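You operate a simulated robot arm through the tools that you are given. There is no shell and no other tool.

You run a simulated robot arm. Do the job below in one go: nothing can be reset, and whatever is moved stays where it is left.

TASK
Shrink the thick sleeve on the grey lead, switch off and rack it.
Fine: shut the lid, set the knob to thick, press start, wait for the green lamp; knob to off before the lid opens; leave the lid open, the lead in its own slot, the other leads alone.

The check looks at the end state, three seconds after you hand in, the way a careful person would. Anything else that was tipped, shoved, dropped, spilled or broken makes it a failure. Lids that push on must go on centred and level and be pressed home; caps that screw on are set level and turned clockwise until they are tight.

THE ROBOT
A 6-joint arm with a two-finger gripper, fixed in place. Base frame: the origin is at the foot of the arm, x ahead of it, y to its left, z up; the work surface is at about z = 808. Units: mm, degrees, N and s.
Its first joint turns from -166.0 to 166.0 degrees. Payload 2.45 kg.
Tool frame: the origin (TCP) lies between the finger pads and is the grasp point; the fingertips stand 20 mm ahead of it; z points along the fingers, y is the line along which they close. The gripper opens to 140 mm. The gripper's body begins 168 mm behind the TCP.
Orientation is that of the tool frame in the base frame, as a unit quaternion [w, x, y, z]. With the fingers straight down and closing along the base's y, the tool's x points along the base's -x, its y along +y and its z along -z.

THE INTERFACE
- The arm moves only by the tool nudge_tool. Its argument "series" is a list of rows, each a list of 6 numbers: the shift along the tool's x, y, z in m, then the turn, a rotation vector about the tool's x, y, z in degrees. In form: [[tx, ty, tz, rx, ry, rz], ...]. A call has 1 to 20 rows; each row is the pose to reach, as a shift and turn from the pose commanded when the call began, along the tool's axes at that moment. "gripper" is the opening, from 0 (shut) to 1 (fully open), set as the call begins (left out, the last holds). Each row takes 0.2 s and may step no farther than 50 mm and 8.6 degrees from the row before; otherwise, or with a gripper value out of range, the whole call is refused. Where a pose cannot be reached the arm comes as near as it can. A force on the tool above 90 N (or 10 N above the force at the start of the call, whichever is more), or a blocked arm, ends the call early, and 0.2 s more pass. Each finger travels about 45 mm/s and halts on what it meets, pressing with about 45 N; the grip force reading is that of the motor and also rises with nothing between the fingers. The clock runs only during rows and for 0.2 s after the last one: add rows that repeat a pose to give the fingers time. It gives the time, the measured TCP pose, the force on the tool (base axes), the opening and the grip force at its end, in the units of the frame above (readings bear some noise), with the torque about the TCP (base axes, N m) and any sound that the robot's microphone picked up, and new pictures: "views" is both (left out), scene, wrist or none.
- Cameras (640 x 400 px; columns grow to the right, rows downward): "scene" is fixed at [51.3, 650.6, 1558.3]; the picture's right is [-0.61, -0.79, 0.00], its down [-0.44, 0.34, -0.83] and it looks along [0.66, -0.50, -0.56] (base axes); focal length 335 px, centre (320, 200). "wrist" rides on the gripper at [78, 11, -209] in the tool frame; the picture's right is [-0.14, 0.99, 0.00], its down [-0.92, -0.13, -0.37] and it looks along [-0.36, -0.05, 0.93] (tool axes); focal length 280 px, centre (320, 200). There is no depth. A picture from a camera that has moved, and an enlarged one, comes with that camera's place and axes in the base frame and with its lens.
- close_up(camera, box): a new picture of the part [left, top, right, bottom] of that camera's present view, enlarged. It takes no simulated time.
- job_done(): hands the job in; it is judged then, once.

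Nothing tells you positions but the pictures and the camera data. Unless the task says otherwise, let go and move clear before handing in.

The tools are called as name(argument=value, ...) on one line, values as JSON. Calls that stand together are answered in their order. nudge_tool: Moves the arm, as the interface text tells. Its arguments: {"type":"object","properties":{"series":{"type":"array","items":{"type":"array","items":{"type":"number"}}},"gripper":{"type":"number"},"views":{"type":"string","enum":["both","scene","wrist","none"]}},"required":["series"]} The other tools are called the same way: close_up (camera, box) takes an enlarged picture of a part of a camera's view; job_done () hands the job in.

At the start:

```text
t: 0.0
tool_pos: [803.9, 208.3, 1123.4]
tool_rot: [0.0, 0.0, 1.0, 0.0]
ft_force: [-0.7, 0.0, 0.8]
moment: [0.0, -0.03, 0.0]
width: 139.7
finger_force: 0.1
```

scene: 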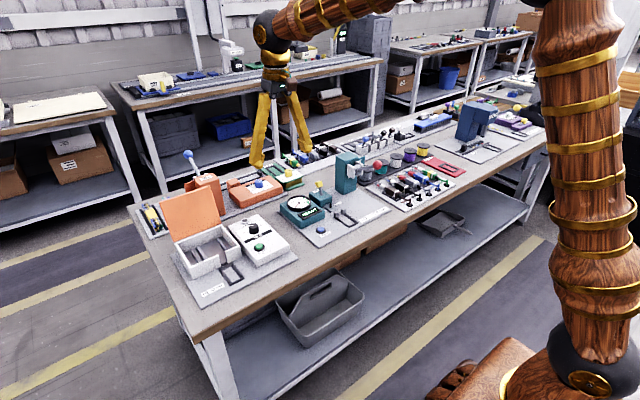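
wrist: 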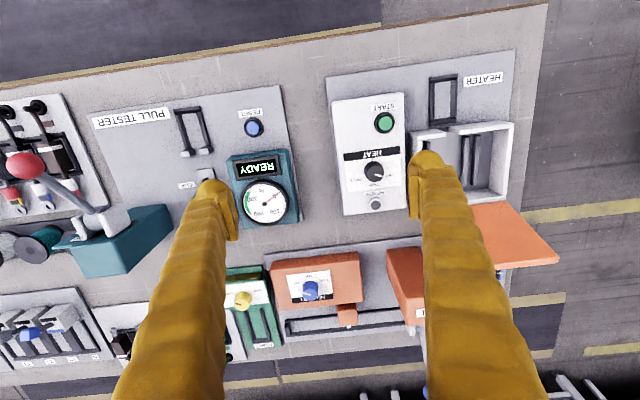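

I see a bench with a heater station (orange lid, white box, knob and start button) and other stations; leads are not yet identified. I will take close-ups first.

close_up(camera="scene", box=[140, 150, 300, 310])

close_up(camera="scene", box=[340, 140, 480, 230])

close_up(camera="scene", box=[260, 120, 400, 210])

close_up(camera="wrist", box=[320, 50, 560, 220])

close_up(camera="wrist", box=[0, 80, 160, 380])

close_up(camera="scene", box=[380, 70, 560, 180])

```text
2.50 times, centred on (220, 230) of scene
camera zoom: at [51.3, 650.6, 1558.3], right [-0.61, -0.79, 0.0], down [-0.44, 0.34, -0.83], along [0.66, -0.5, -0.56], focal length 837 px, centre (570, 125)
```

zoom: 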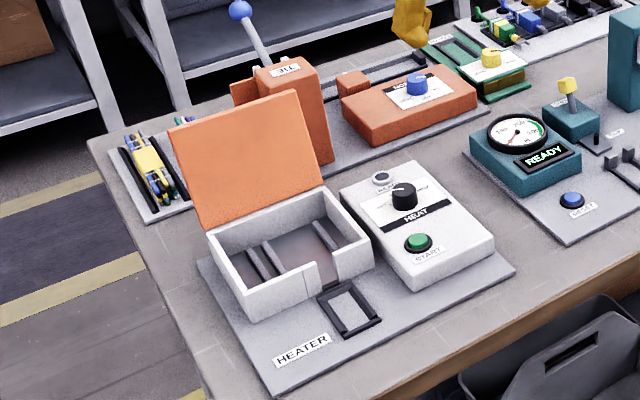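

```text
4.44 times, centred on (410, 185) of scene
camera zoom: at [51.3, 650.6, 1558.3], right [-0.61, -0.79, 0.0], down [-0.44, 0.34, -0.83], along [0.66, -0.5, -0.56], focal length 1488 px, centre (-80, 267)
```

zoom: 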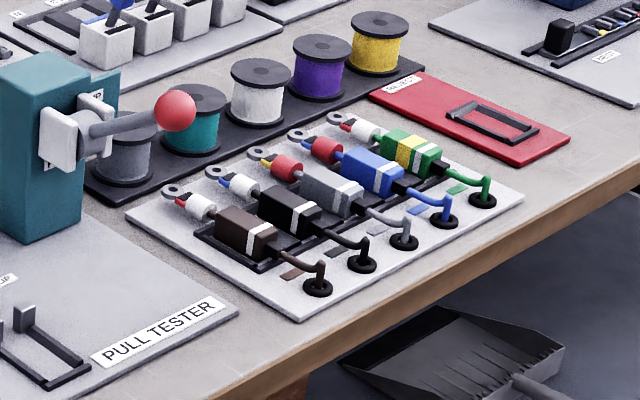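

```text
4.44 times, centred on (330, 165) of scene
camera zoom: at [51.3, 650.6, 1558.3], right [-0.61, -0.79, 0.0], down [-0.44, 0.34, -0.83], along [0.66, -0.5, -0.56], focal length 1488 px, centre (276, 356)
```

zoom: 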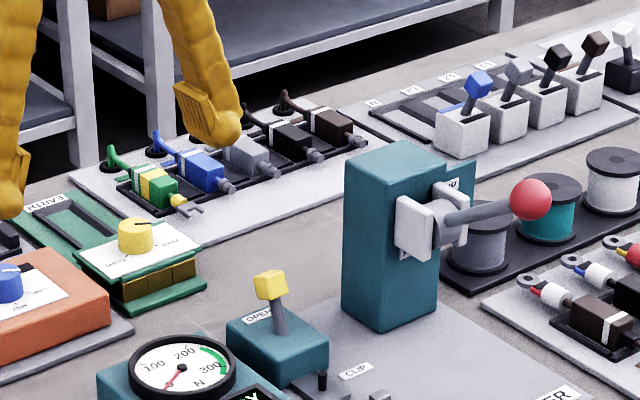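

```text
2.35 times, centred on (440, 135) of wrist
camera zoom: at [726.5, 219.8, 1333.2], right [0.14, 0.99, 0.0], down [0.92, -0.13, 0.37], along [0.36, -0.05, -0.93], focal length 660 px, centre (38, 353)
```

zoom: 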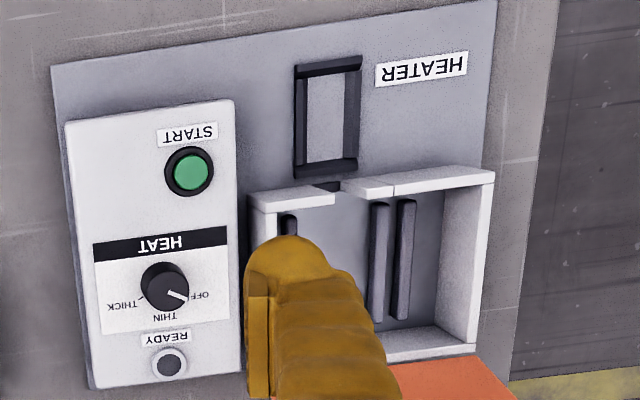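

```text
1.33 times, centred on (80, 230) of wrist
camera zoom: at [726.5, 219.8, 1333.2], right [0.14, 0.99, 0.0], down [0.92, -0.13, 0.37], along [0.36, -0.05, -0.93], focal length 374 px, centre (640, 160)
```

zoom: 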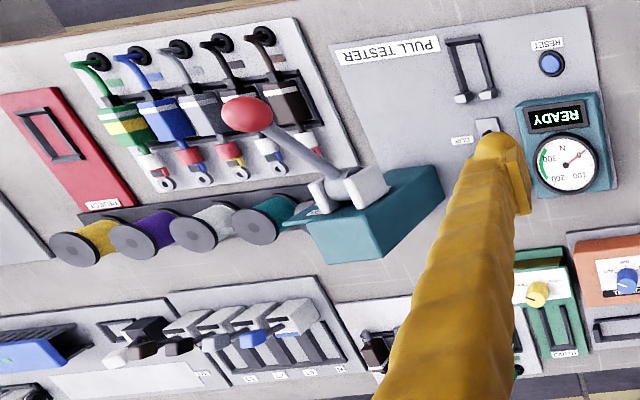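

```text
3.56 times, centred on (470, 125) of scene
camera zoom: at [51.3, 650.6, 1558.3], right [-0.61, -0.79, 0.0], down [-0.44, 0.34, -0.83], along [0.66, -0.5, -0.56], focal length 1191 px, centre (-213, 467)
```

zoom: 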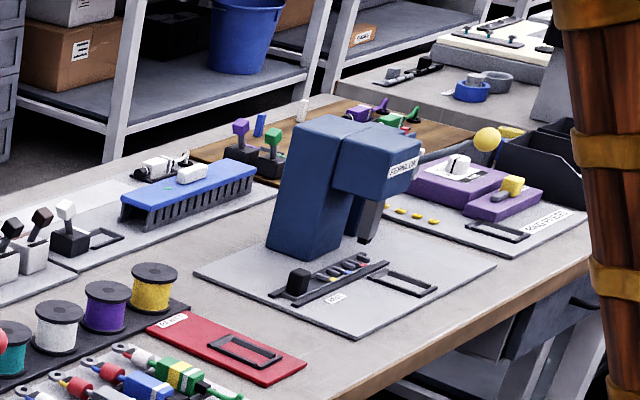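

I see the heater at roughly x 800–950, y 280–420 and a front lead rack near (770, -395), with a second rack farther back. I need more detail on the leads and the heater before moving.

close_up(camera="scene", box=[375, 160, 455, 210])

close_up(camera="scene", box=[270, 140, 350, 190])

close_up(camera="scene", box=[165, 210, 295, 310])

close_up(camera="scene", box=[370, 90, 450, 140])

close_up(camera="wrist", box=[-50, 70, 110, 170])

```text
8.00 times, centred on (415, 185) of scene
camera zoom: at [51.3, 650.6, 1558.3], right [-0.61, -0.79, 0.0], down [-0.44, 0.34, -0.83], along [0.66, -0.5, -0.56], focal length 2679 px, centre (-440, 320)
```

zoom: 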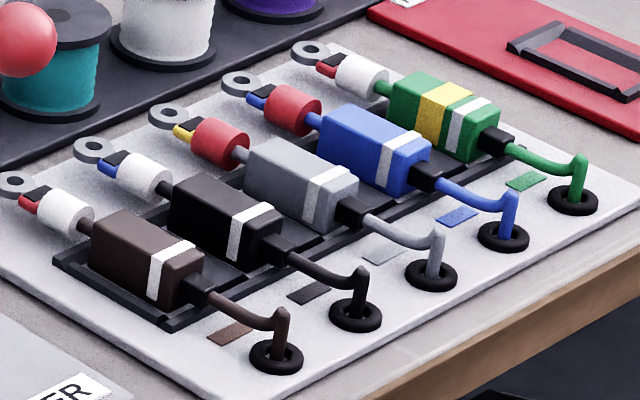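

```text
8.00 times, centred on (310, 165) of scene
camera zoom: at [51.3, 650.6, 1558.3], right [-0.61, -0.79, 0.0], down [-0.44, 0.34, -0.83], along [0.66, -0.5, -0.56], focal length 2679 px, centre (400, 480)
```

zoom: 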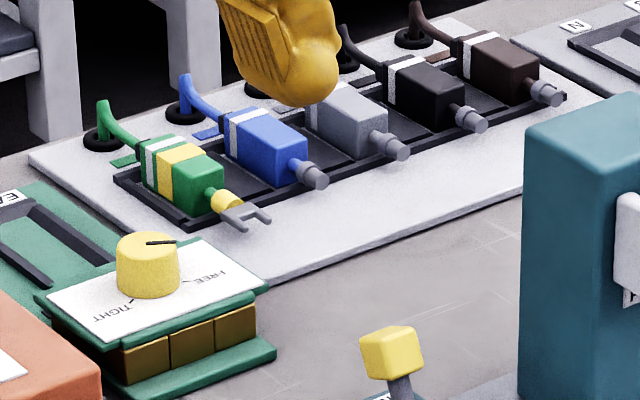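

```text
4.00 times, centred on (230, 260) of scene
camera zoom: at [51.3, 650.6, 1558.3], right [-0.61, -0.79, 0.0], down [-0.44, 0.34, -0.83], along [0.66, -0.5, -0.56], focal length 1340 px, centre (680, -40)
```

zoom: 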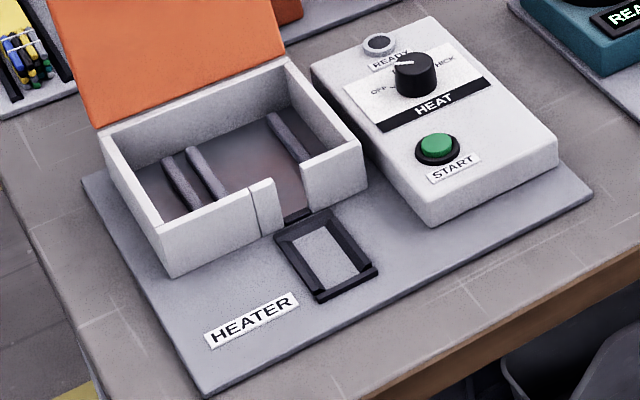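

```text
8.00 times, centred on (410, 115) of scene
camera zoom: at [51.3, 650.6, 1558.3], right [-0.61, -0.79, 0.0], down [-0.44, 0.34, -0.83], along [0.66, -0.5, -0.56], focal length 2679 px, centre (-400, 880)
```

zoom: 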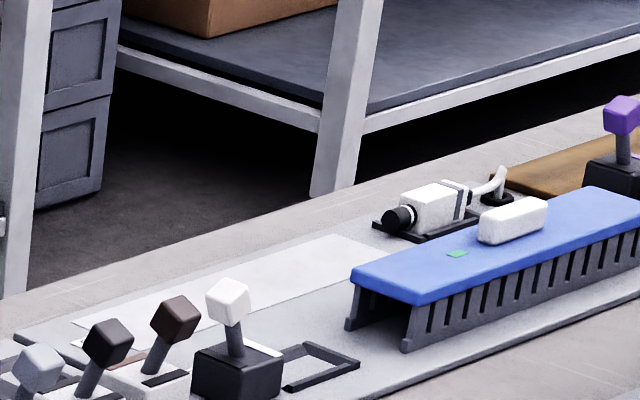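

```text
refused: -50 is not a number from 0 to 640
```

The grey lead with the red sleeve sits in the middle slot of the front rack; the heater chamber spans roughly y 360–527 with the lid open at the back. I move the camera over the heater to see it better.

nudge_tool(series=[[0.015, 0.045, 0, 0, 0, 0], [0.03, 0.09, 0, 0, 0, 0], [0.045, 0.135, 0, 0, 0, 0], [0.055, 0.18, 0, 0, 0, 0]])

```text
t: 1.0
tool_pos: [748.7, 387.5, 1123.1]
tool_rot: [0.0, 0.001, 1.0, 0.0]
ft_force: [-0.2, -0.8, 0.4]
moment: [0.01, -0.01, -0.02]
width: 140.4
finger_force: 0.0
camera wrist: at [670.6, 399.3, 1331.2], right [0.14, 0.99, 0.0], down [0.92, -0.13, 0.37], along [0.37, -0.05, -0.93], focal length 280 px, centre (320, 200)
```

scene: 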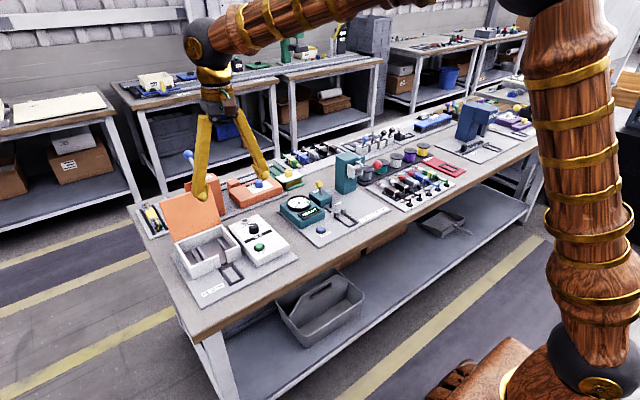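
wrist: 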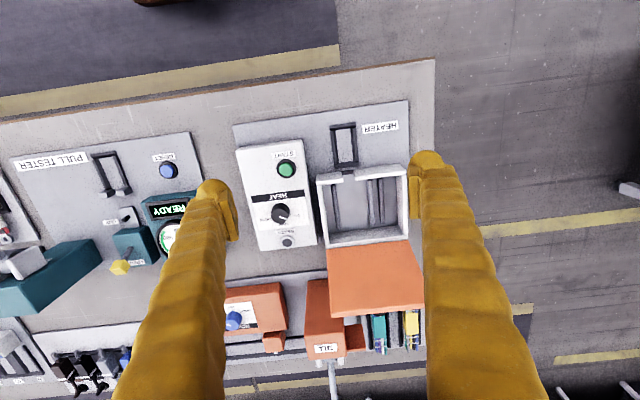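

close_up(camera="wrist", box=[230, 110, 430, 235])

close_up(camera="wrist", box=[310, 120, 420, 189])

close_up(camera="wrist", box=[290, 220, 450, 320])

close_up(camera="wrist", box=[240, 190, 320, 240])

```text
3.20 times, centred on (330, 172) of wrist
camera zoom: at [670.6, 399.3, 1331.2], right [0.14, 0.99, 0.0], down [0.92, -0.13, 0.37], along [0.37, -0.05, -0.93], focal length 897 px, centre (288, 288)
```

zoom: 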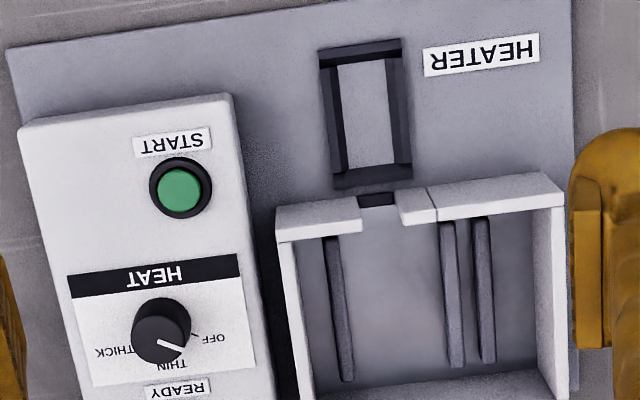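

```text
5.80 times, centred on (365, 154) of wrist
camera zoom: at [670.6, 399.3, 1331.2], right [0.14, 0.99, 0.0], down [0.92, -0.13, 0.37], along [0.37, -0.05, -0.93], focal length 1625 px, centre (59, 464)
```

zoom: 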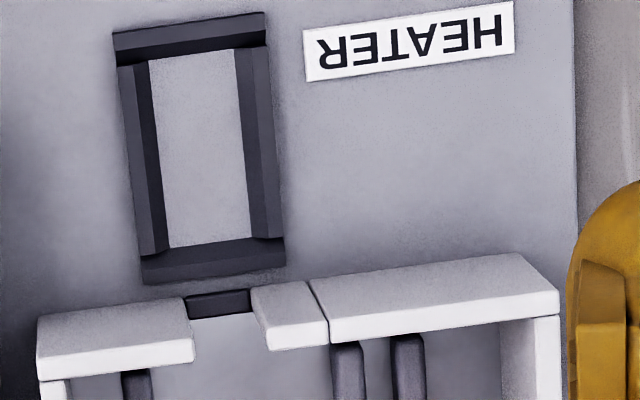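

```text
4.00 times, centred on (370, 270) of wrist
camera zoom: at [670.6, 399.3, 1331.2], right [0.14, 0.99, 0.0], down [0.92, -0.13, 0.37], along [0.37, -0.05, -0.93], focal length 1122 px, centre (120, -80)
```

zoom: 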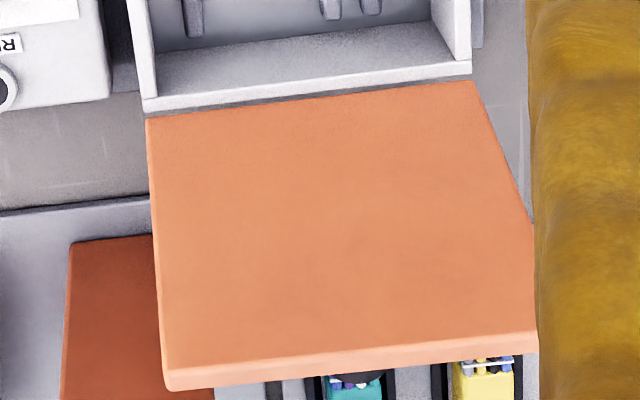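

```text
8.00 times, centred on (280, 215) of wrist
camera zoom: at [670.6, 399.3, 1331.2], right [0.14, 0.99, 0.0], down [0.92, -0.13, 0.37], along [0.37, -0.05, -0.93], focal length 2243 px, centre (640, 80)
```

zoom: 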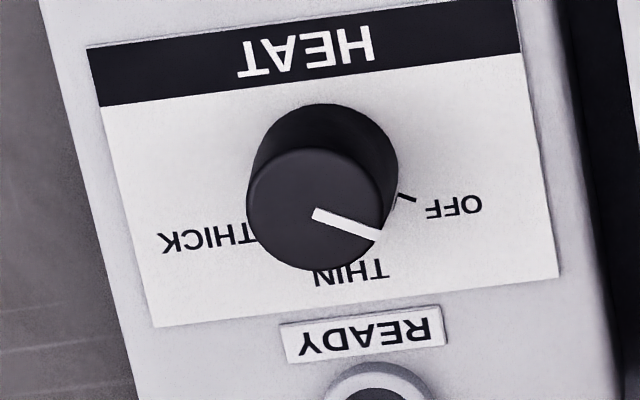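

The heater has a cradle in front of the chamber aligned with a gap in its front wall; the knob points at OFF (about 60° towards +y from +x). Next I move over to the front rack to measure the grey lead.

nudge_tool(series=[[0.003, -0.046, 0, 0, 0, 0], [0.006, -0.092, 0, 0, 0, 0], [0.009, -0.138, 0, 0, 0, 0], [0.012, -0.184, 0, 0, 0, 0], [0.015, -0.23, 0, 0, 0, 0], [0.018, -0.276, 0, 0, 0, 0], [0.021, -0.322, 0, 0, 0, 0], [0.024, -0.368, 0, 0, 0, 0], [0.027, -0.414, 0, 0, 0, 0], [0.03, -0.46, 0, 0, 0, 0], [0.033, -0.506, 0, 0, 0, 0], [0.036, -0.552, 0, 0, 0, 0], [0.039, -0.598, 0.01, 0, 0, 0], [0.042, -0.644, 0.03, 0, 0, 0], [0.045, -0.69, 0.05, 0, 0, 0], [0.048, -0.736, 0.07, 0, 0, 0], [0.05, -0.782, 0.08, 0, 0, 0]])

```text
refused: row 14 steps farther than a row can; nothing moved
```

The call was refused for one step being slightly too long; I resend with smaller descents.

nudge_tool(series=[[0.003, -0.046, 0, 0, 0, 0], [0.006, -0.092, 0, 0, 0, 0], [0.009, -0.138, 0, 0, 0, 0], [0.012, -0.184, 0, 0, 0, 0], [0.015, -0.23, 0, 0, 0, 0], [0.018, -0.276, 0, 0, 0, 0], [0.021, -0.322, 0, 0, 0, 0], [0.024, -0.368, 0, 0, 0, 0], [0.027, -0.414, 0, 0, 0, 0], [0.03, -0.46, 0, 0, 0, 0], [0.033, -0.506, 0, 0, 0, 0], [0.036, -0.552, 0, 0, 0, 0], [0.039, -0.598, 0.01, 0, 0, 0], [0.042, -0.644, 0.025, 0, 0, 0], [0.045, -0.69, 0.04, 0, 0, 0], [0.048, -0.736, 0.055, 0, 0, 0], [0.05, -0.782, 0.07, 0, 0, 0], [0.05, -0.782, 0.08, 0, 0, 0]])

```text
t: 4.8
tool_pos: [699.7, -392.3, 1042.5]
tool_rot: [-0.001, 0.0, 1.0, 0.0]
ft_force: [-1.0, -0.6, -0.1]
moment: [-0.02, 0.01, 0.0]
width: 140.2
finger_force: 0.1
camera wrist: at [620.5, -382.0, 1252.6], right [0.14, 0.99, 0.0], down [0.92, -0.13, 0.37], along [0.36, -0.05, -0.93], focal length 280 px, centre (320, 200)
```

scene: 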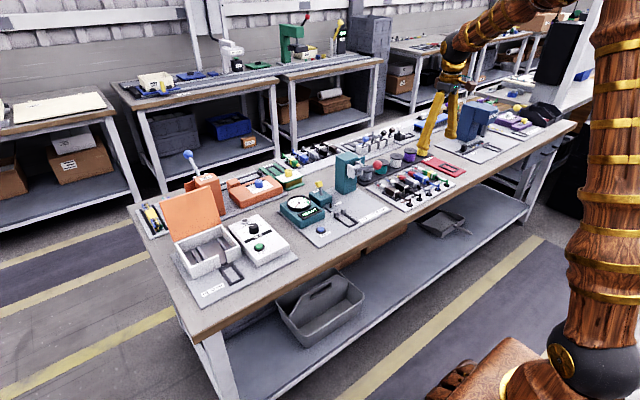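
wrist: 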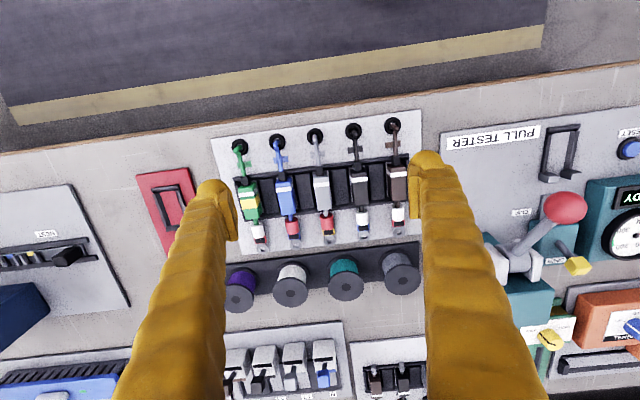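

I am above the front rack; the grey lead (red sleeve) is the middle one at about (764, -399). I zoom in to measure its body and the gaps.

close_up(camera="wrist", box=[220, 105, 430, 236])

close_up(camera="wrist", box=[270, 120, 374, 185])

close_up(camera="wrist", box=[270, 180, 374, 245])

```text
3.05 times, centred on (325, 170) of wrist
camera zoom: at [620.5, -382.0, 1252.6], right [0.14, 0.99, 0.0], down [0.92, -0.13, 0.37], along [0.36, -0.05, -0.93], focal length 854 px, centre (305, 290)
```

zoom: 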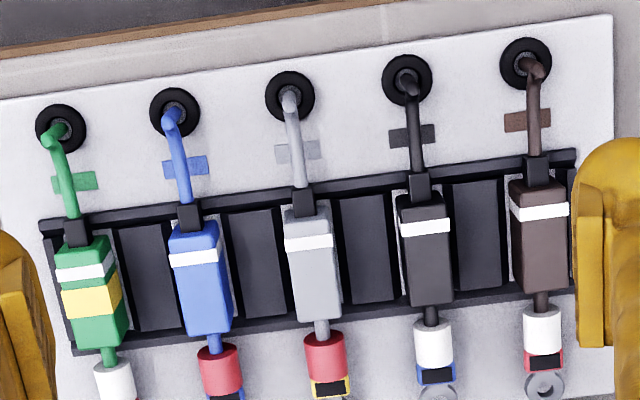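

```text
6.15 times, centred on (322, 152) of wrist
camera zoom: at [620.5, -382.0, 1252.6], right [0.14, 0.99, 0.0], down [0.92, -0.13, 0.37], along [0.36, -0.05, -0.93], focal length 1726 px, centre (308, 492)
```

zoom: 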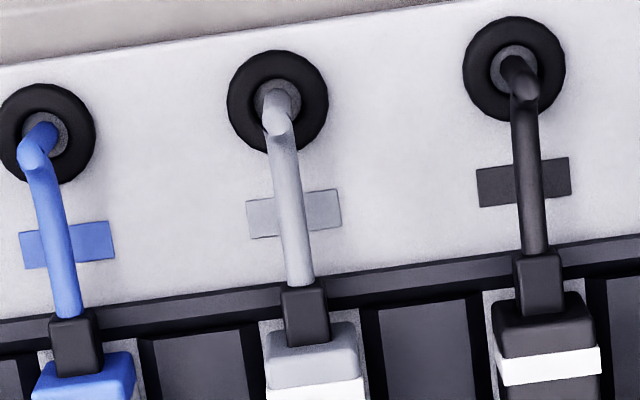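

```text
6.15 times, centred on (322, 212) of wrist
camera zoom: at [620.5, -382.0, 1252.6], right [0.14, 0.99, 0.0], down [0.92, -0.13, 0.37], along [0.36, -0.05, -0.93], focal length 1726 px, centre (308, 123)
```

zoom: 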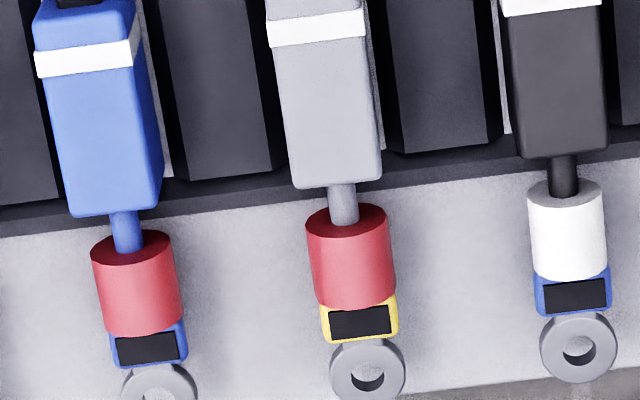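

The body is about 30 mm wide with low dark dividers between slots. I take a tighter scene view to judge the heights of body and dividers.

close_up(camera="scene", box=[397, 165, 437, 190])

close_up(camera="wrist", box=[296, 170, 348, 202])

```text
16.00 times, centred on (417, 178) of scene
camera zoom: at [51.3, 650.6, 1558.3], right [-0.61, -0.79, 0.0], down [-0.44, 0.34, -0.83], along [0.66, -0.5, -0.56], focal length 5358 px, centre (-1232, 560)
```

zoom: 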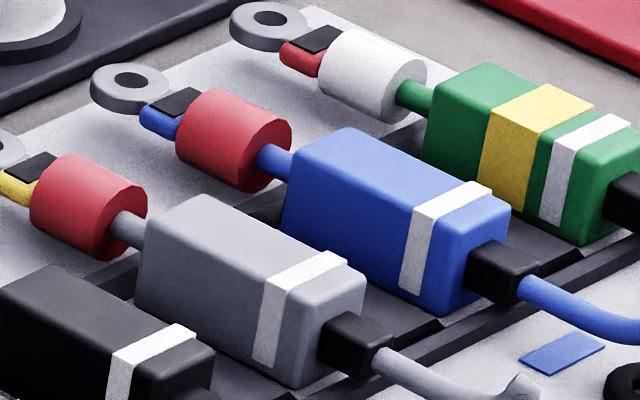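

```text
12.31 times, centred on (322, 186) of wrist
camera zoom: at [620.5, -382.0, 1252.6], right [0.14, 0.99, 0.0], down [0.92, -0.13, 0.37], along [0.36, -0.05, -0.93], focal length 3451 px, centre (295, 372)
```

zoom: 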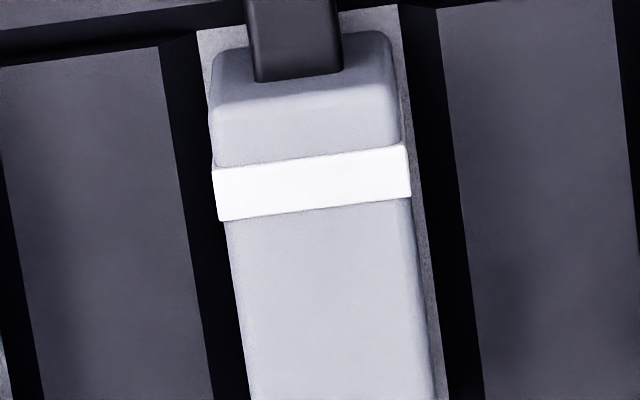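

The grey body is about 24 mm wide, 64 mm long with top near z 841, neighbours about 57 mm away. I part-close the gripper to about 45 mm and come down above it to check alignment.

nudge_tool(series=[[-0.03, -0.002, 0, 0, 0, 0], [-0.066, -0.004, 0.02, 0, 0, 0], [-0.066, -0.004, 0.06, 0, 0, 0], [-0.066, -0.004, 0.1, 0, 0, 0], [-0.066, -0.004, 0.12, 0, 0, 0], [-0.066, -0.004, 0.13, 0, 0, 0], [-0.066, -0.004, 0.143, 0, 0, 0], [-0.066, -0.004, 0.143, 0, 0, 0]], gripper=0.32)

close_up(camera="wrist", box=[220, 100, 420, 225])

close_up(camera="scene", box=[377, 150, 457, 200])

```text
t: 6.6
tool_pos: [766.9, -397.5, 901.5]
tool_rot: [0.0, 0.0, 1.0, 0.0]
ft_force: [-0.7, -0.1, -0.3]
moment: [0.02, 0.02, -0.04]
width: 44.8
finger_force: 0.0
camera wrist: at [689.7, -386.6, 1110.6], right [0.14, 0.99, 0.0], down [0.92, -0.13, 0.37], along [0.37, -0.05, -0.93], focal length 280 px, centre (320, 200)
```

scene: 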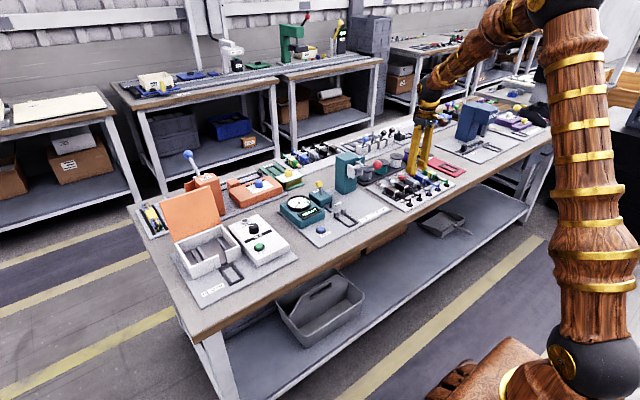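
wrist: 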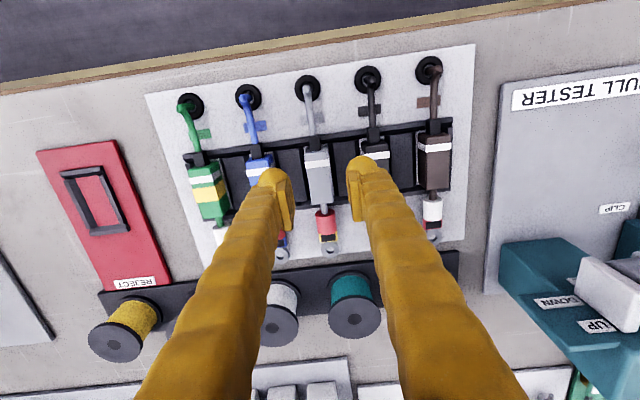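

```text
3.20 times, centred on (320, 162) of wrist
camera zoom: at [689.7, -386.6, 1110.6], right [0.14, 0.99, 0.0], down [0.92, -0.13, 0.37], along [0.37, -0.05, -0.93], focal length 897 px, centre (320, 320)
```

zoom: 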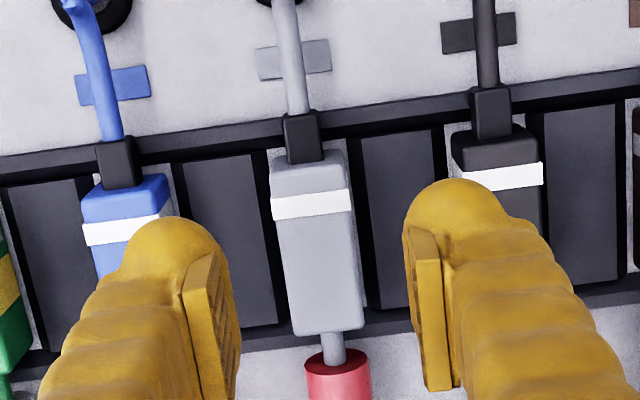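

```text
8.00 times, centred on (417, 175) of scene
camera zoom: at [51.3, 650.6, 1558.3], right [-0.61, -0.79, 0.0], down [-0.44, 0.34, -0.83], along [0.66, -0.5, -0.56], focal length 2679 px, centre (-456, 400)
```

zoom: 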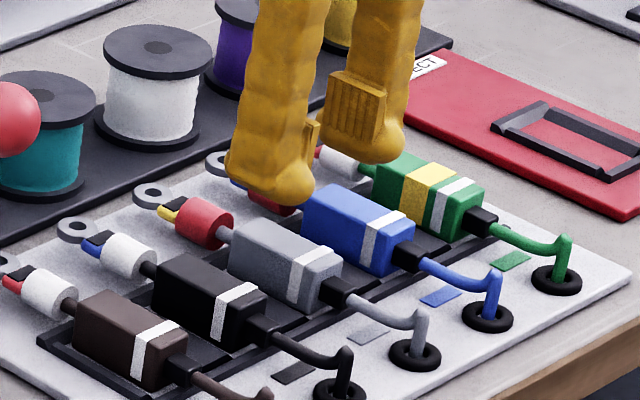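

The fingers straddle the grey body with about 2 mm lateral offset. I correct to y ≈ -399.3, x ≈ 771 and lower until the tips are level with the body's top.

nudge_tool(series=[[-0.005, -0.0018, 0.01, 0, 0, 0], [-0.005, -0.0018, 0.025, 0, 0, 0], [-0.005, -0.0018, 0.04, 0, 0, 0], [-0.005, -0.0018, 0.04, 0, 0, 0]], gripper=0.32)

close_up(camera="wrist", box=[220, 80, 420, 205])

close_up(camera="scene", box=[387, 155, 447, 193])

```text
t: 7.6
tool_pos: [769.9, -402.5, 860.7]
tool_rot: [0.0, 0.0, 1.0, 0.0]
ft_force: [0.1, 0.0, -0.9]
moment: [0.02, 0.02, 0.0]
width: 44.7
finger_force: 0.1
camera wrist: at [693.0, -390.2, 1069.8], right [0.14, 0.99, 0.0], down [0.92, -0.13, 0.37], along [0.37, -0.05, -0.93], focal length 280 px, centre (320, 200)
```

scene: 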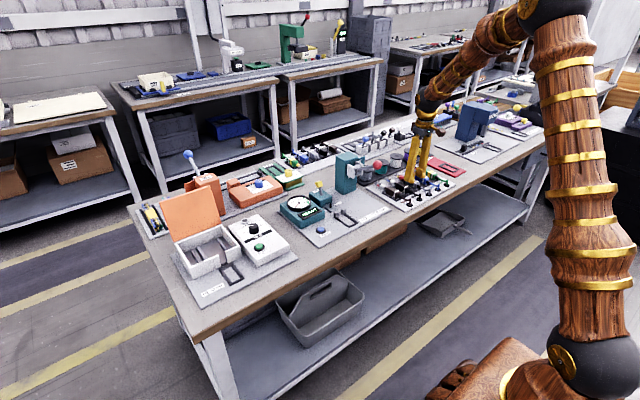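
wrist: 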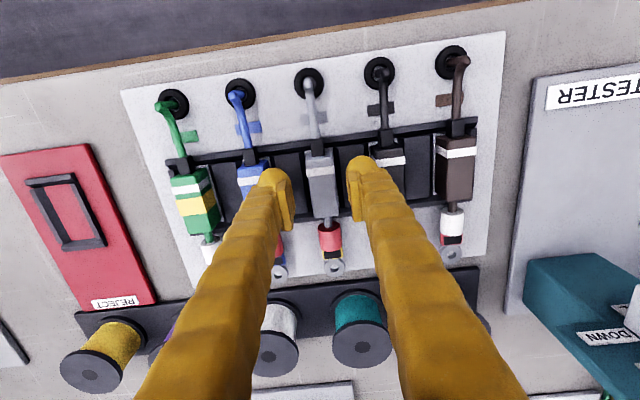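

```text
3.20 times, centred on (320, 142) of wrist
camera zoom: at [693.0, -390.2, 1069.8], right [0.14, 0.99, 0.0], down [0.92, -0.13, 0.37], along [0.37, -0.05, -0.93], focal length 897 px, centre (320, 384)
```

zoom: 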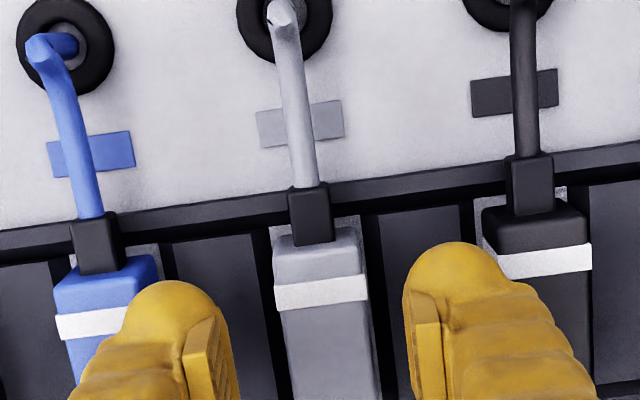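

```text
10.53 times, centred on (417, 174) of scene
camera zoom: at [51.3, 650.6, 1558.3], right [-0.61, -0.79, 0.0], down [-0.44, 0.34, -0.83], along [0.66, -0.5, -0.56], focal length 3525 px, centre (-701, 474)
```

zoom: 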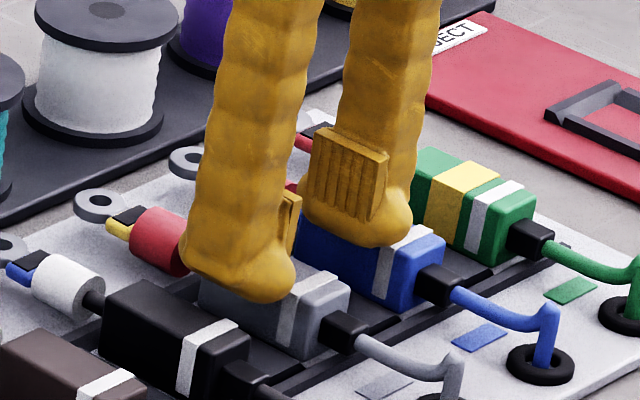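

The tips are now level with the body's top and nearly centred (about 1.5 mm off). I shift slightly and lower 17 mm, then close on the body.

nudge_tool(series=[[0, 0.0015, 0.006, 0, 0, 0], [0, 0.0015, 0.012, 0, 0, 0], [0, 0.0015, 0.017, 0, 0, 0], [0, 0.0015, 0.017, 0, 0, 0]], gripper=0.32)

close_up(camera="wrist", box=[220, 80, 420, 205])

close_up(camera="scene", box=[387, 155, 447, 193])

```text
t: 8.6
tool_pos: [770.6, -399.4, 843.9]
tool_rot: [0.002, 0.0, 1.0, 0.0]
ft_force: [-3.3, -2.4, 22.7]
moment: [1.01, 0.03, 0.12]
width: 45.7
finger_force: 0.4
camera wrist: at [692.1, -387.6, 1053.7], right [0.14, 0.99, 0.0], down [0.92, -0.13, 0.37], along [0.37, -0.05, -0.93], focal length 280 px, centre (320, 200)
```

scene: 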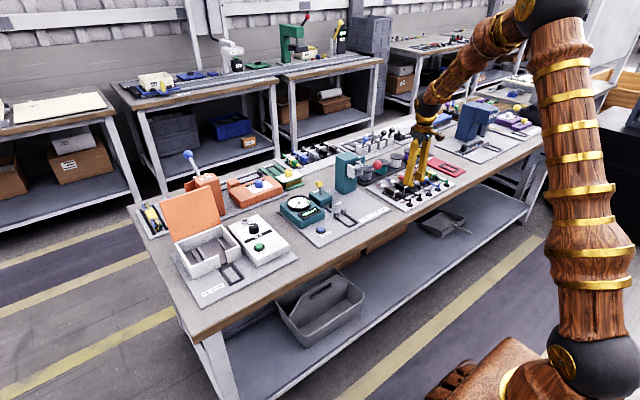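
wrist: 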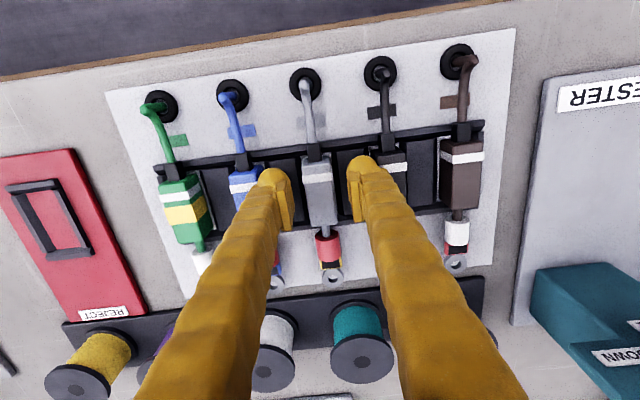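

```text
3.20 times, centred on (320, 142) of wrist
camera zoom: at [692.1, -387.6, 1053.7], right [0.14, 0.99, 0.0], down [0.92, -0.13, 0.37], along [0.37, -0.05, -0.93], focal length 897 px, centre (320, 384)
```

zoom: 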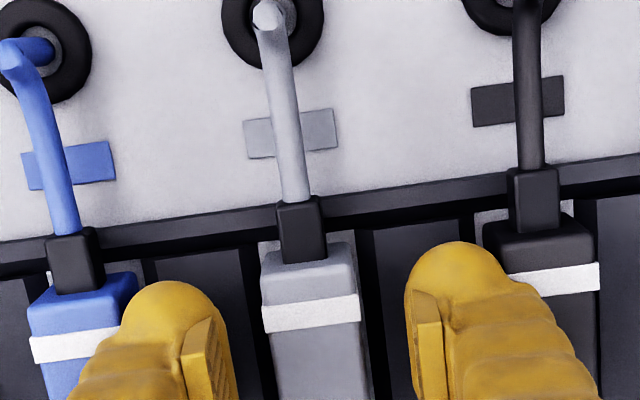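

```text
10.53 times, centred on (417, 174) of scene
camera zoom: at [51.3, 650.6, 1558.3], right [-0.61, -0.79, 0.0], down [-0.44, 0.34, -0.83], along [0.66, -0.5, -0.56], focal length 3525 px, centre (-701, 474)
```

zoom: 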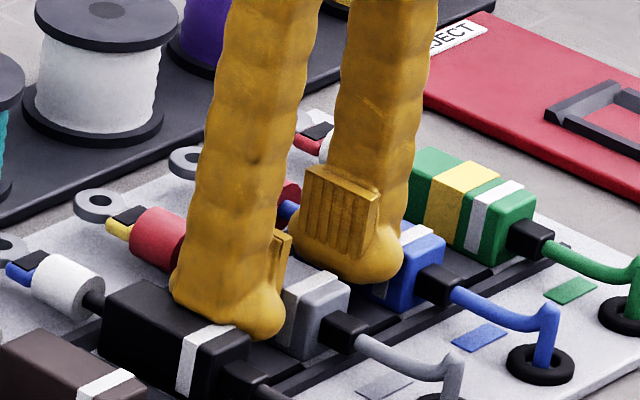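

A finger is bearing on something (22 N up, moment indicating the outer side of the +y finger, likely the black lead's edge). I back up straight away and will narrow the opening.

nudge_tool(series=[[0, 0, -0.01, 0, 0, 0], [0, 0, -0.03, 0, 0, 0], [0, 0, -0.05, 0, 0, 0], [0, 0, -0.05, 0, 0, 0]], gripper=0.32)

close_up(camera="wrist", box=[220, 80, 420, 205])

close_up(camera="scene", box=[377, 155, 457, 205])

```text
t: 9.6
tool_pos: [770.3, -400.0, 894.0]
tool_rot: [0.0, 0.0, 1.0, 0.0]
ft_force: [-0.4, 0.2, 0.0]
moment: [0.02, 0.02, 0.01]
width: 44.7
finger_force: 0.1
camera wrist: at [692.6, -387.6, 1104.4], right [0.14, 0.99, 0.0], down [0.92, -0.13, 0.37], along [0.36, -0.05, -0.93], focal length 280 px, centre (320, 200)
```

scene: 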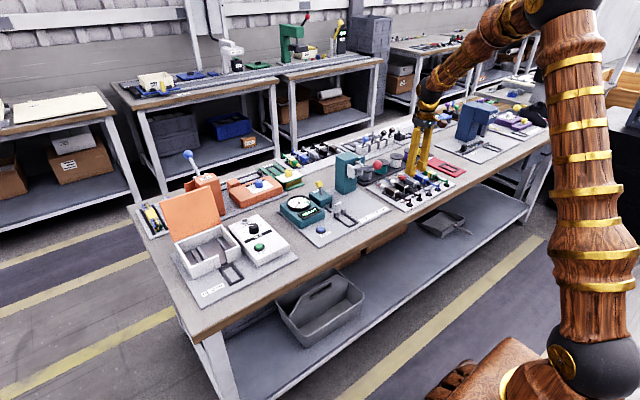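
wrist: 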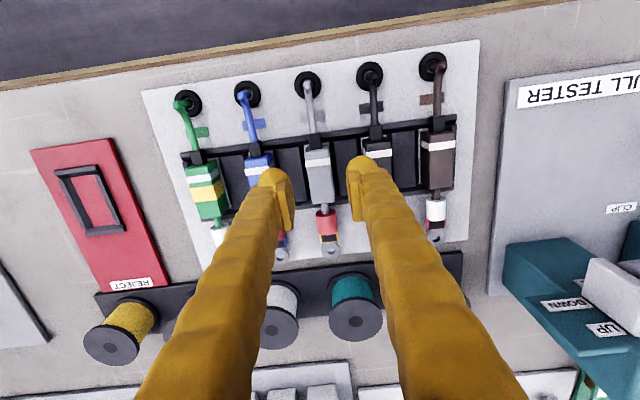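

```text
3.20 times, centred on (320, 142) of wrist
camera zoom: at [692.6, -387.6, 1104.4], right [0.14, 0.99, 0.0], down [0.92, -0.13, 0.37], along [0.36, -0.05, -0.93], focal length 897 px, centre (320, 384)
```

zoom: 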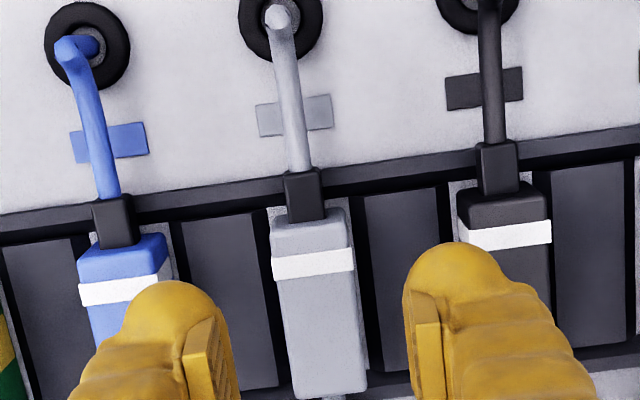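

```text
8.00 times, centred on (417, 180) of scene
camera zoom: at [51.3, 650.6, 1558.3], right [-0.61, -0.79, 0.0], down [-0.44, 0.34, -0.83], along [0.66, -0.5, -0.56], focal length 2679 px, centre (-456, 360)
```

zoom: 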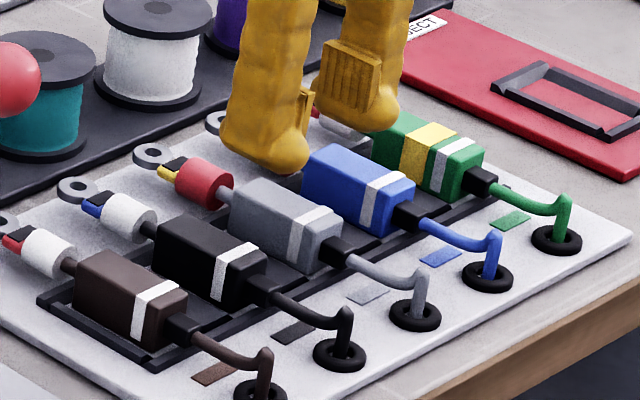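

The rack looks undisturbed. I narrow the opening to about 31 mm and check the fit from this height before lowering.

nudge_tool(series=[[0, -0.0005, 0, 0, 0, 0], [0, -0.0005, 0, 0, 0, 0], [0, -0.0005, 0.033, 0, 0, 0], [0, -0.0005, 0.033, 0, 0, 0]], gripper=0.22)

close_up(camera="wrist", box=[220, 80, 420, 205])

close_up(camera="scene", box=[387, 155, 447, 193])

```text
t: 10.6
tool_pos: [770.2, -400.8, 861.8]
tool_rot: [0.001, 0.0, 1.0, 0.0]
ft_force: [0.2, 0.0, 0.0]
moment: [-0.01, 0.0, 0.02]
width: 30.8
finger_force: 0.0
camera wrist: at [691.9, -388.0, 1071.6], right [0.14, 0.99, 0.0], down [0.92, -0.13, 0.37], along [0.37, -0.05, -0.93], focal length 280 px, centre (320, 200)
```

scene: 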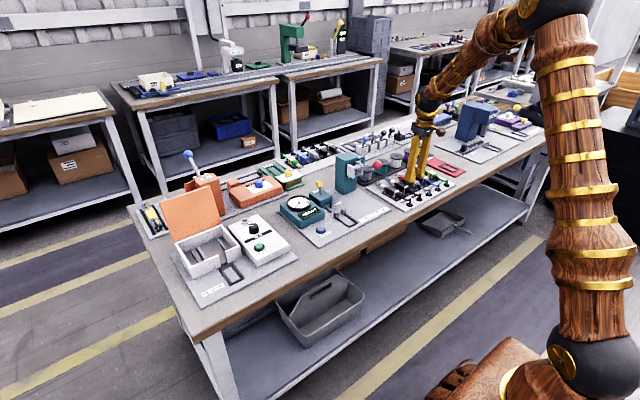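
wrist: 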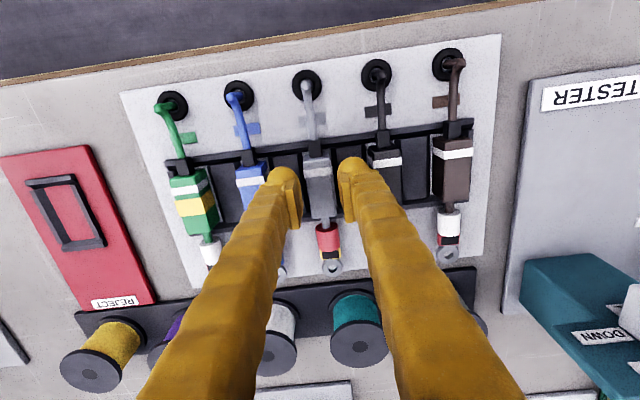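

```text
3.20 times, centred on (320, 142) of wrist
camera zoom: at [691.9, -388.0, 1071.6], right [0.14, 0.99, 0.0], down [0.92, -0.13, 0.37], along [0.37, -0.05, -0.93], focal length 897 px, centre (320, 384)
```

zoom: 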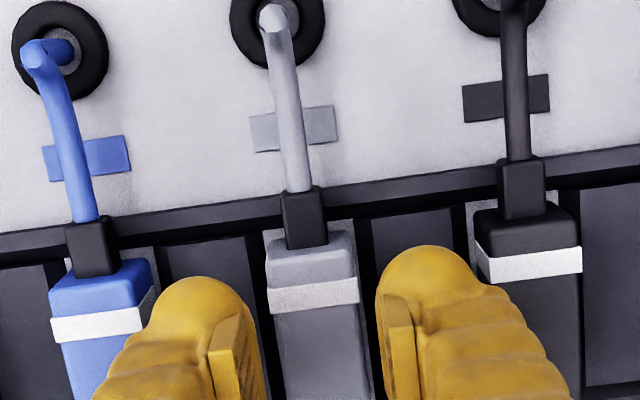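

```text
10.53 times, centred on (417, 174) of scene
camera zoom: at [51.3, 650.6, 1558.3], right [-0.61, -0.79, 0.0], down [-0.44, 0.34, -0.83], along [0.66, -0.5, -0.56], focal length 3525 px, centre (-701, 474)
```

zoom: 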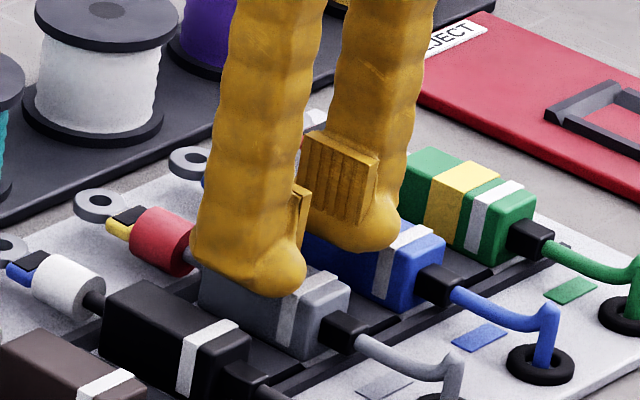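

The body sits about 1 mm towards +y of the finger midpoint. I shift 1 mm and lower in small steps.

nudge_tool(series=[[0, 0.001, 0, 0, 0, 0], [0, 0.001, 0.005, 0, 0, 0], [0, 0.001, 0.01, 0, 0, 0], [0, 0.001, 0.01, 0, 0, 0]], gripper=0.22, views="wrist")

```text
t: 11.6
tool_pos: [768.7, -397.1, 851.8]
tool_rot: [0.0, -0.001, 1.0, 0.0]
ft_force: [0.1, 0.4, -0.4]
moment: [0.0, -0.02, -0.01]
width: 31.0
finger_force: 0.1
camera wrist: at [691.8, -385.6, 1061.4], right [0.14, 0.99, 0.0], down [0.92, -0.13, 0.37], along [0.36, -0.05, -0.93], focal length 280 px, centre (320, 200)
```

wrist: 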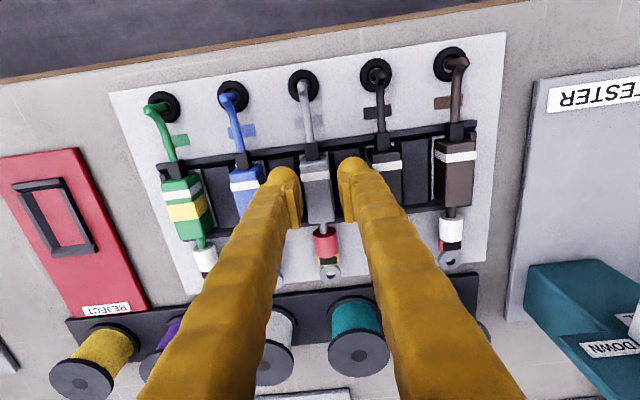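

No contact at tip height 832. I lower another 8 mm.

nudge_tool(series=[[0, 0, 0.004, 0, 0, 0], [0, 0, 0.008, 0, 0, 0], [0, 0, 0.008, 0, 0, 0]], gripper=0.22, views="wrist")

close_up(camera="wrist", box=[220, 80, 420, 205])

close_up(camera="scene", box=[387, 155, 447, 193])

```text
t: 12.4
tool_pos: [769.5, -397.3, 843.3]
tool_rot: [0.0, 0.0, 1.0, 0.0]
ft_force: [0.6, -0.1, -1.1]
moment: [0.03, 0.02, -0.01]
width: 30.8
finger_force: 0.1
camera wrist: at [692.0, -386.0, 1052.8], right [0.14, 0.99, 0.0], down [0.92, -0.13, 0.37], along [0.36, -0.05, -0.93], focal length 280 px, centre (320, 200)
```

wrist: 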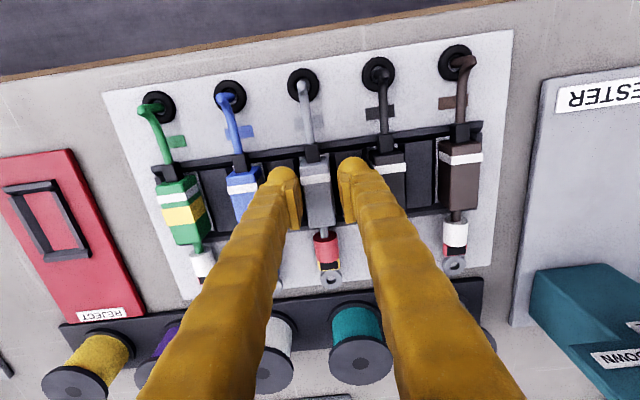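

```text
3.20 times, centred on (320, 142) of wrist
camera zoom: at [692.0, -386.0, 1052.8], right [0.14, 0.99, 0.0], down [0.92, -0.13, 0.37], along [0.36, -0.05, -0.93], focal length 897 px, centre (320, 384)
```

zoom: 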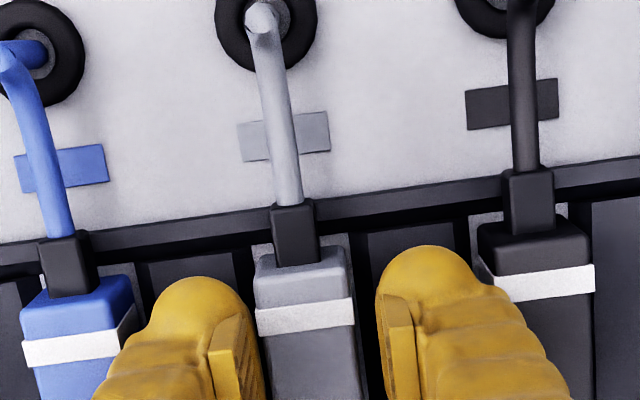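

```text
10.53 times, centred on (417, 174) of scene
camera zoom: at [51.3, 650.6, 1558.3], right [-0.61, -0.79, 0.0], down [-0.44, 0.34, -0.83], along [0.66, -0.5, -0.56], focal length 3525 px, centre (-701, 474)
```

zoom: 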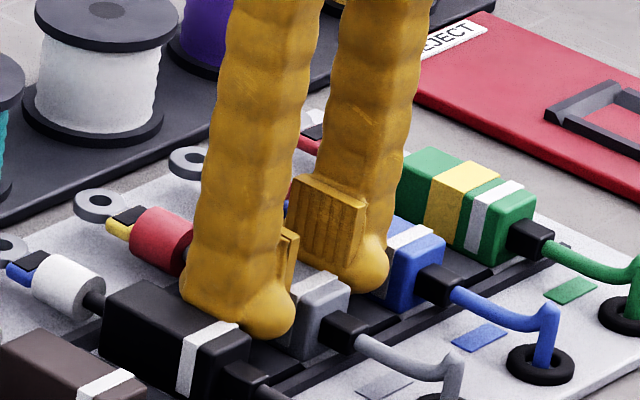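

The fingers straddle the body without contact at tip height about 823. I close the gripper on the body now.

nudge_tool(series=[[0, -0.0008, 0, 0, 0, 0], [0, -0.0008, 0, 0, 0, 0], [0, -0.0008, 0, 0, 0, 0], [0, -0.0008, 0, 0, 0, 0]], gripper=0.0, views="wrist")

close_up(camera="wrist", box=[220, 80, 420, 205])

```text
t: 13.4
tool_pos: [769.1, -399.0, 843.2]
tool_rot: [0.0, 0.001, 1.0, 0.001]
ft_force: [1.4, 0.9, 3.3]
moment: [0.09, -0.07, 0.0]
width: 22.2
finger_force: 45.2
camera wrist: at [691.5, -387.1, 1052.5], right [0.14, 0.99, 0.0], down [0.92, -0.13, 0.37], along [0.37, -0.05, -0.93], focal length 280 px, centre (320, 200)
```

wrist: 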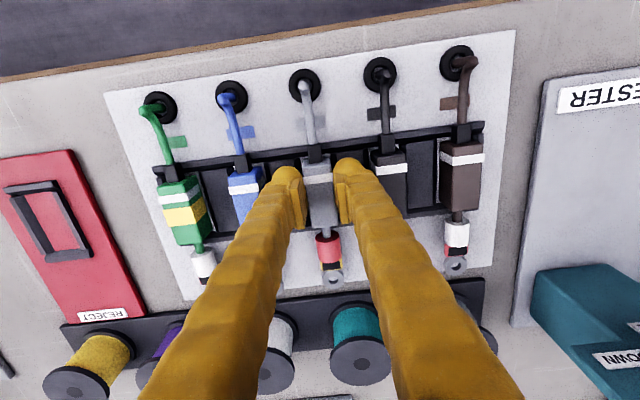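

```text
3.20 times, centred on (320, 142) of wrist
camera zoom: at [691.5, -387.1, 1052.5], right [0.14, 0.99, 0.0], down [0.92, -0.13, 0.37], along [0.37, -0.05, -0.93], focal length 897 px, centre (320, 384)
```

zoom: 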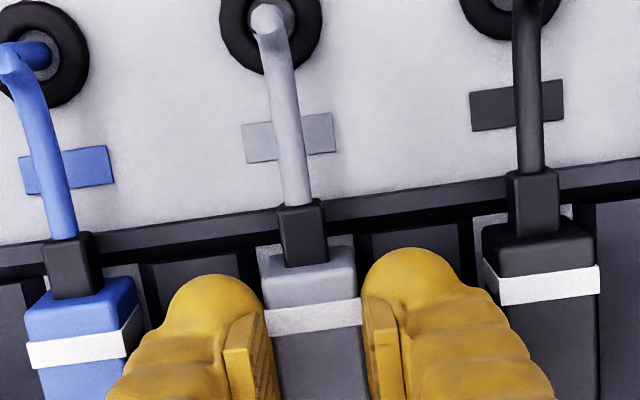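

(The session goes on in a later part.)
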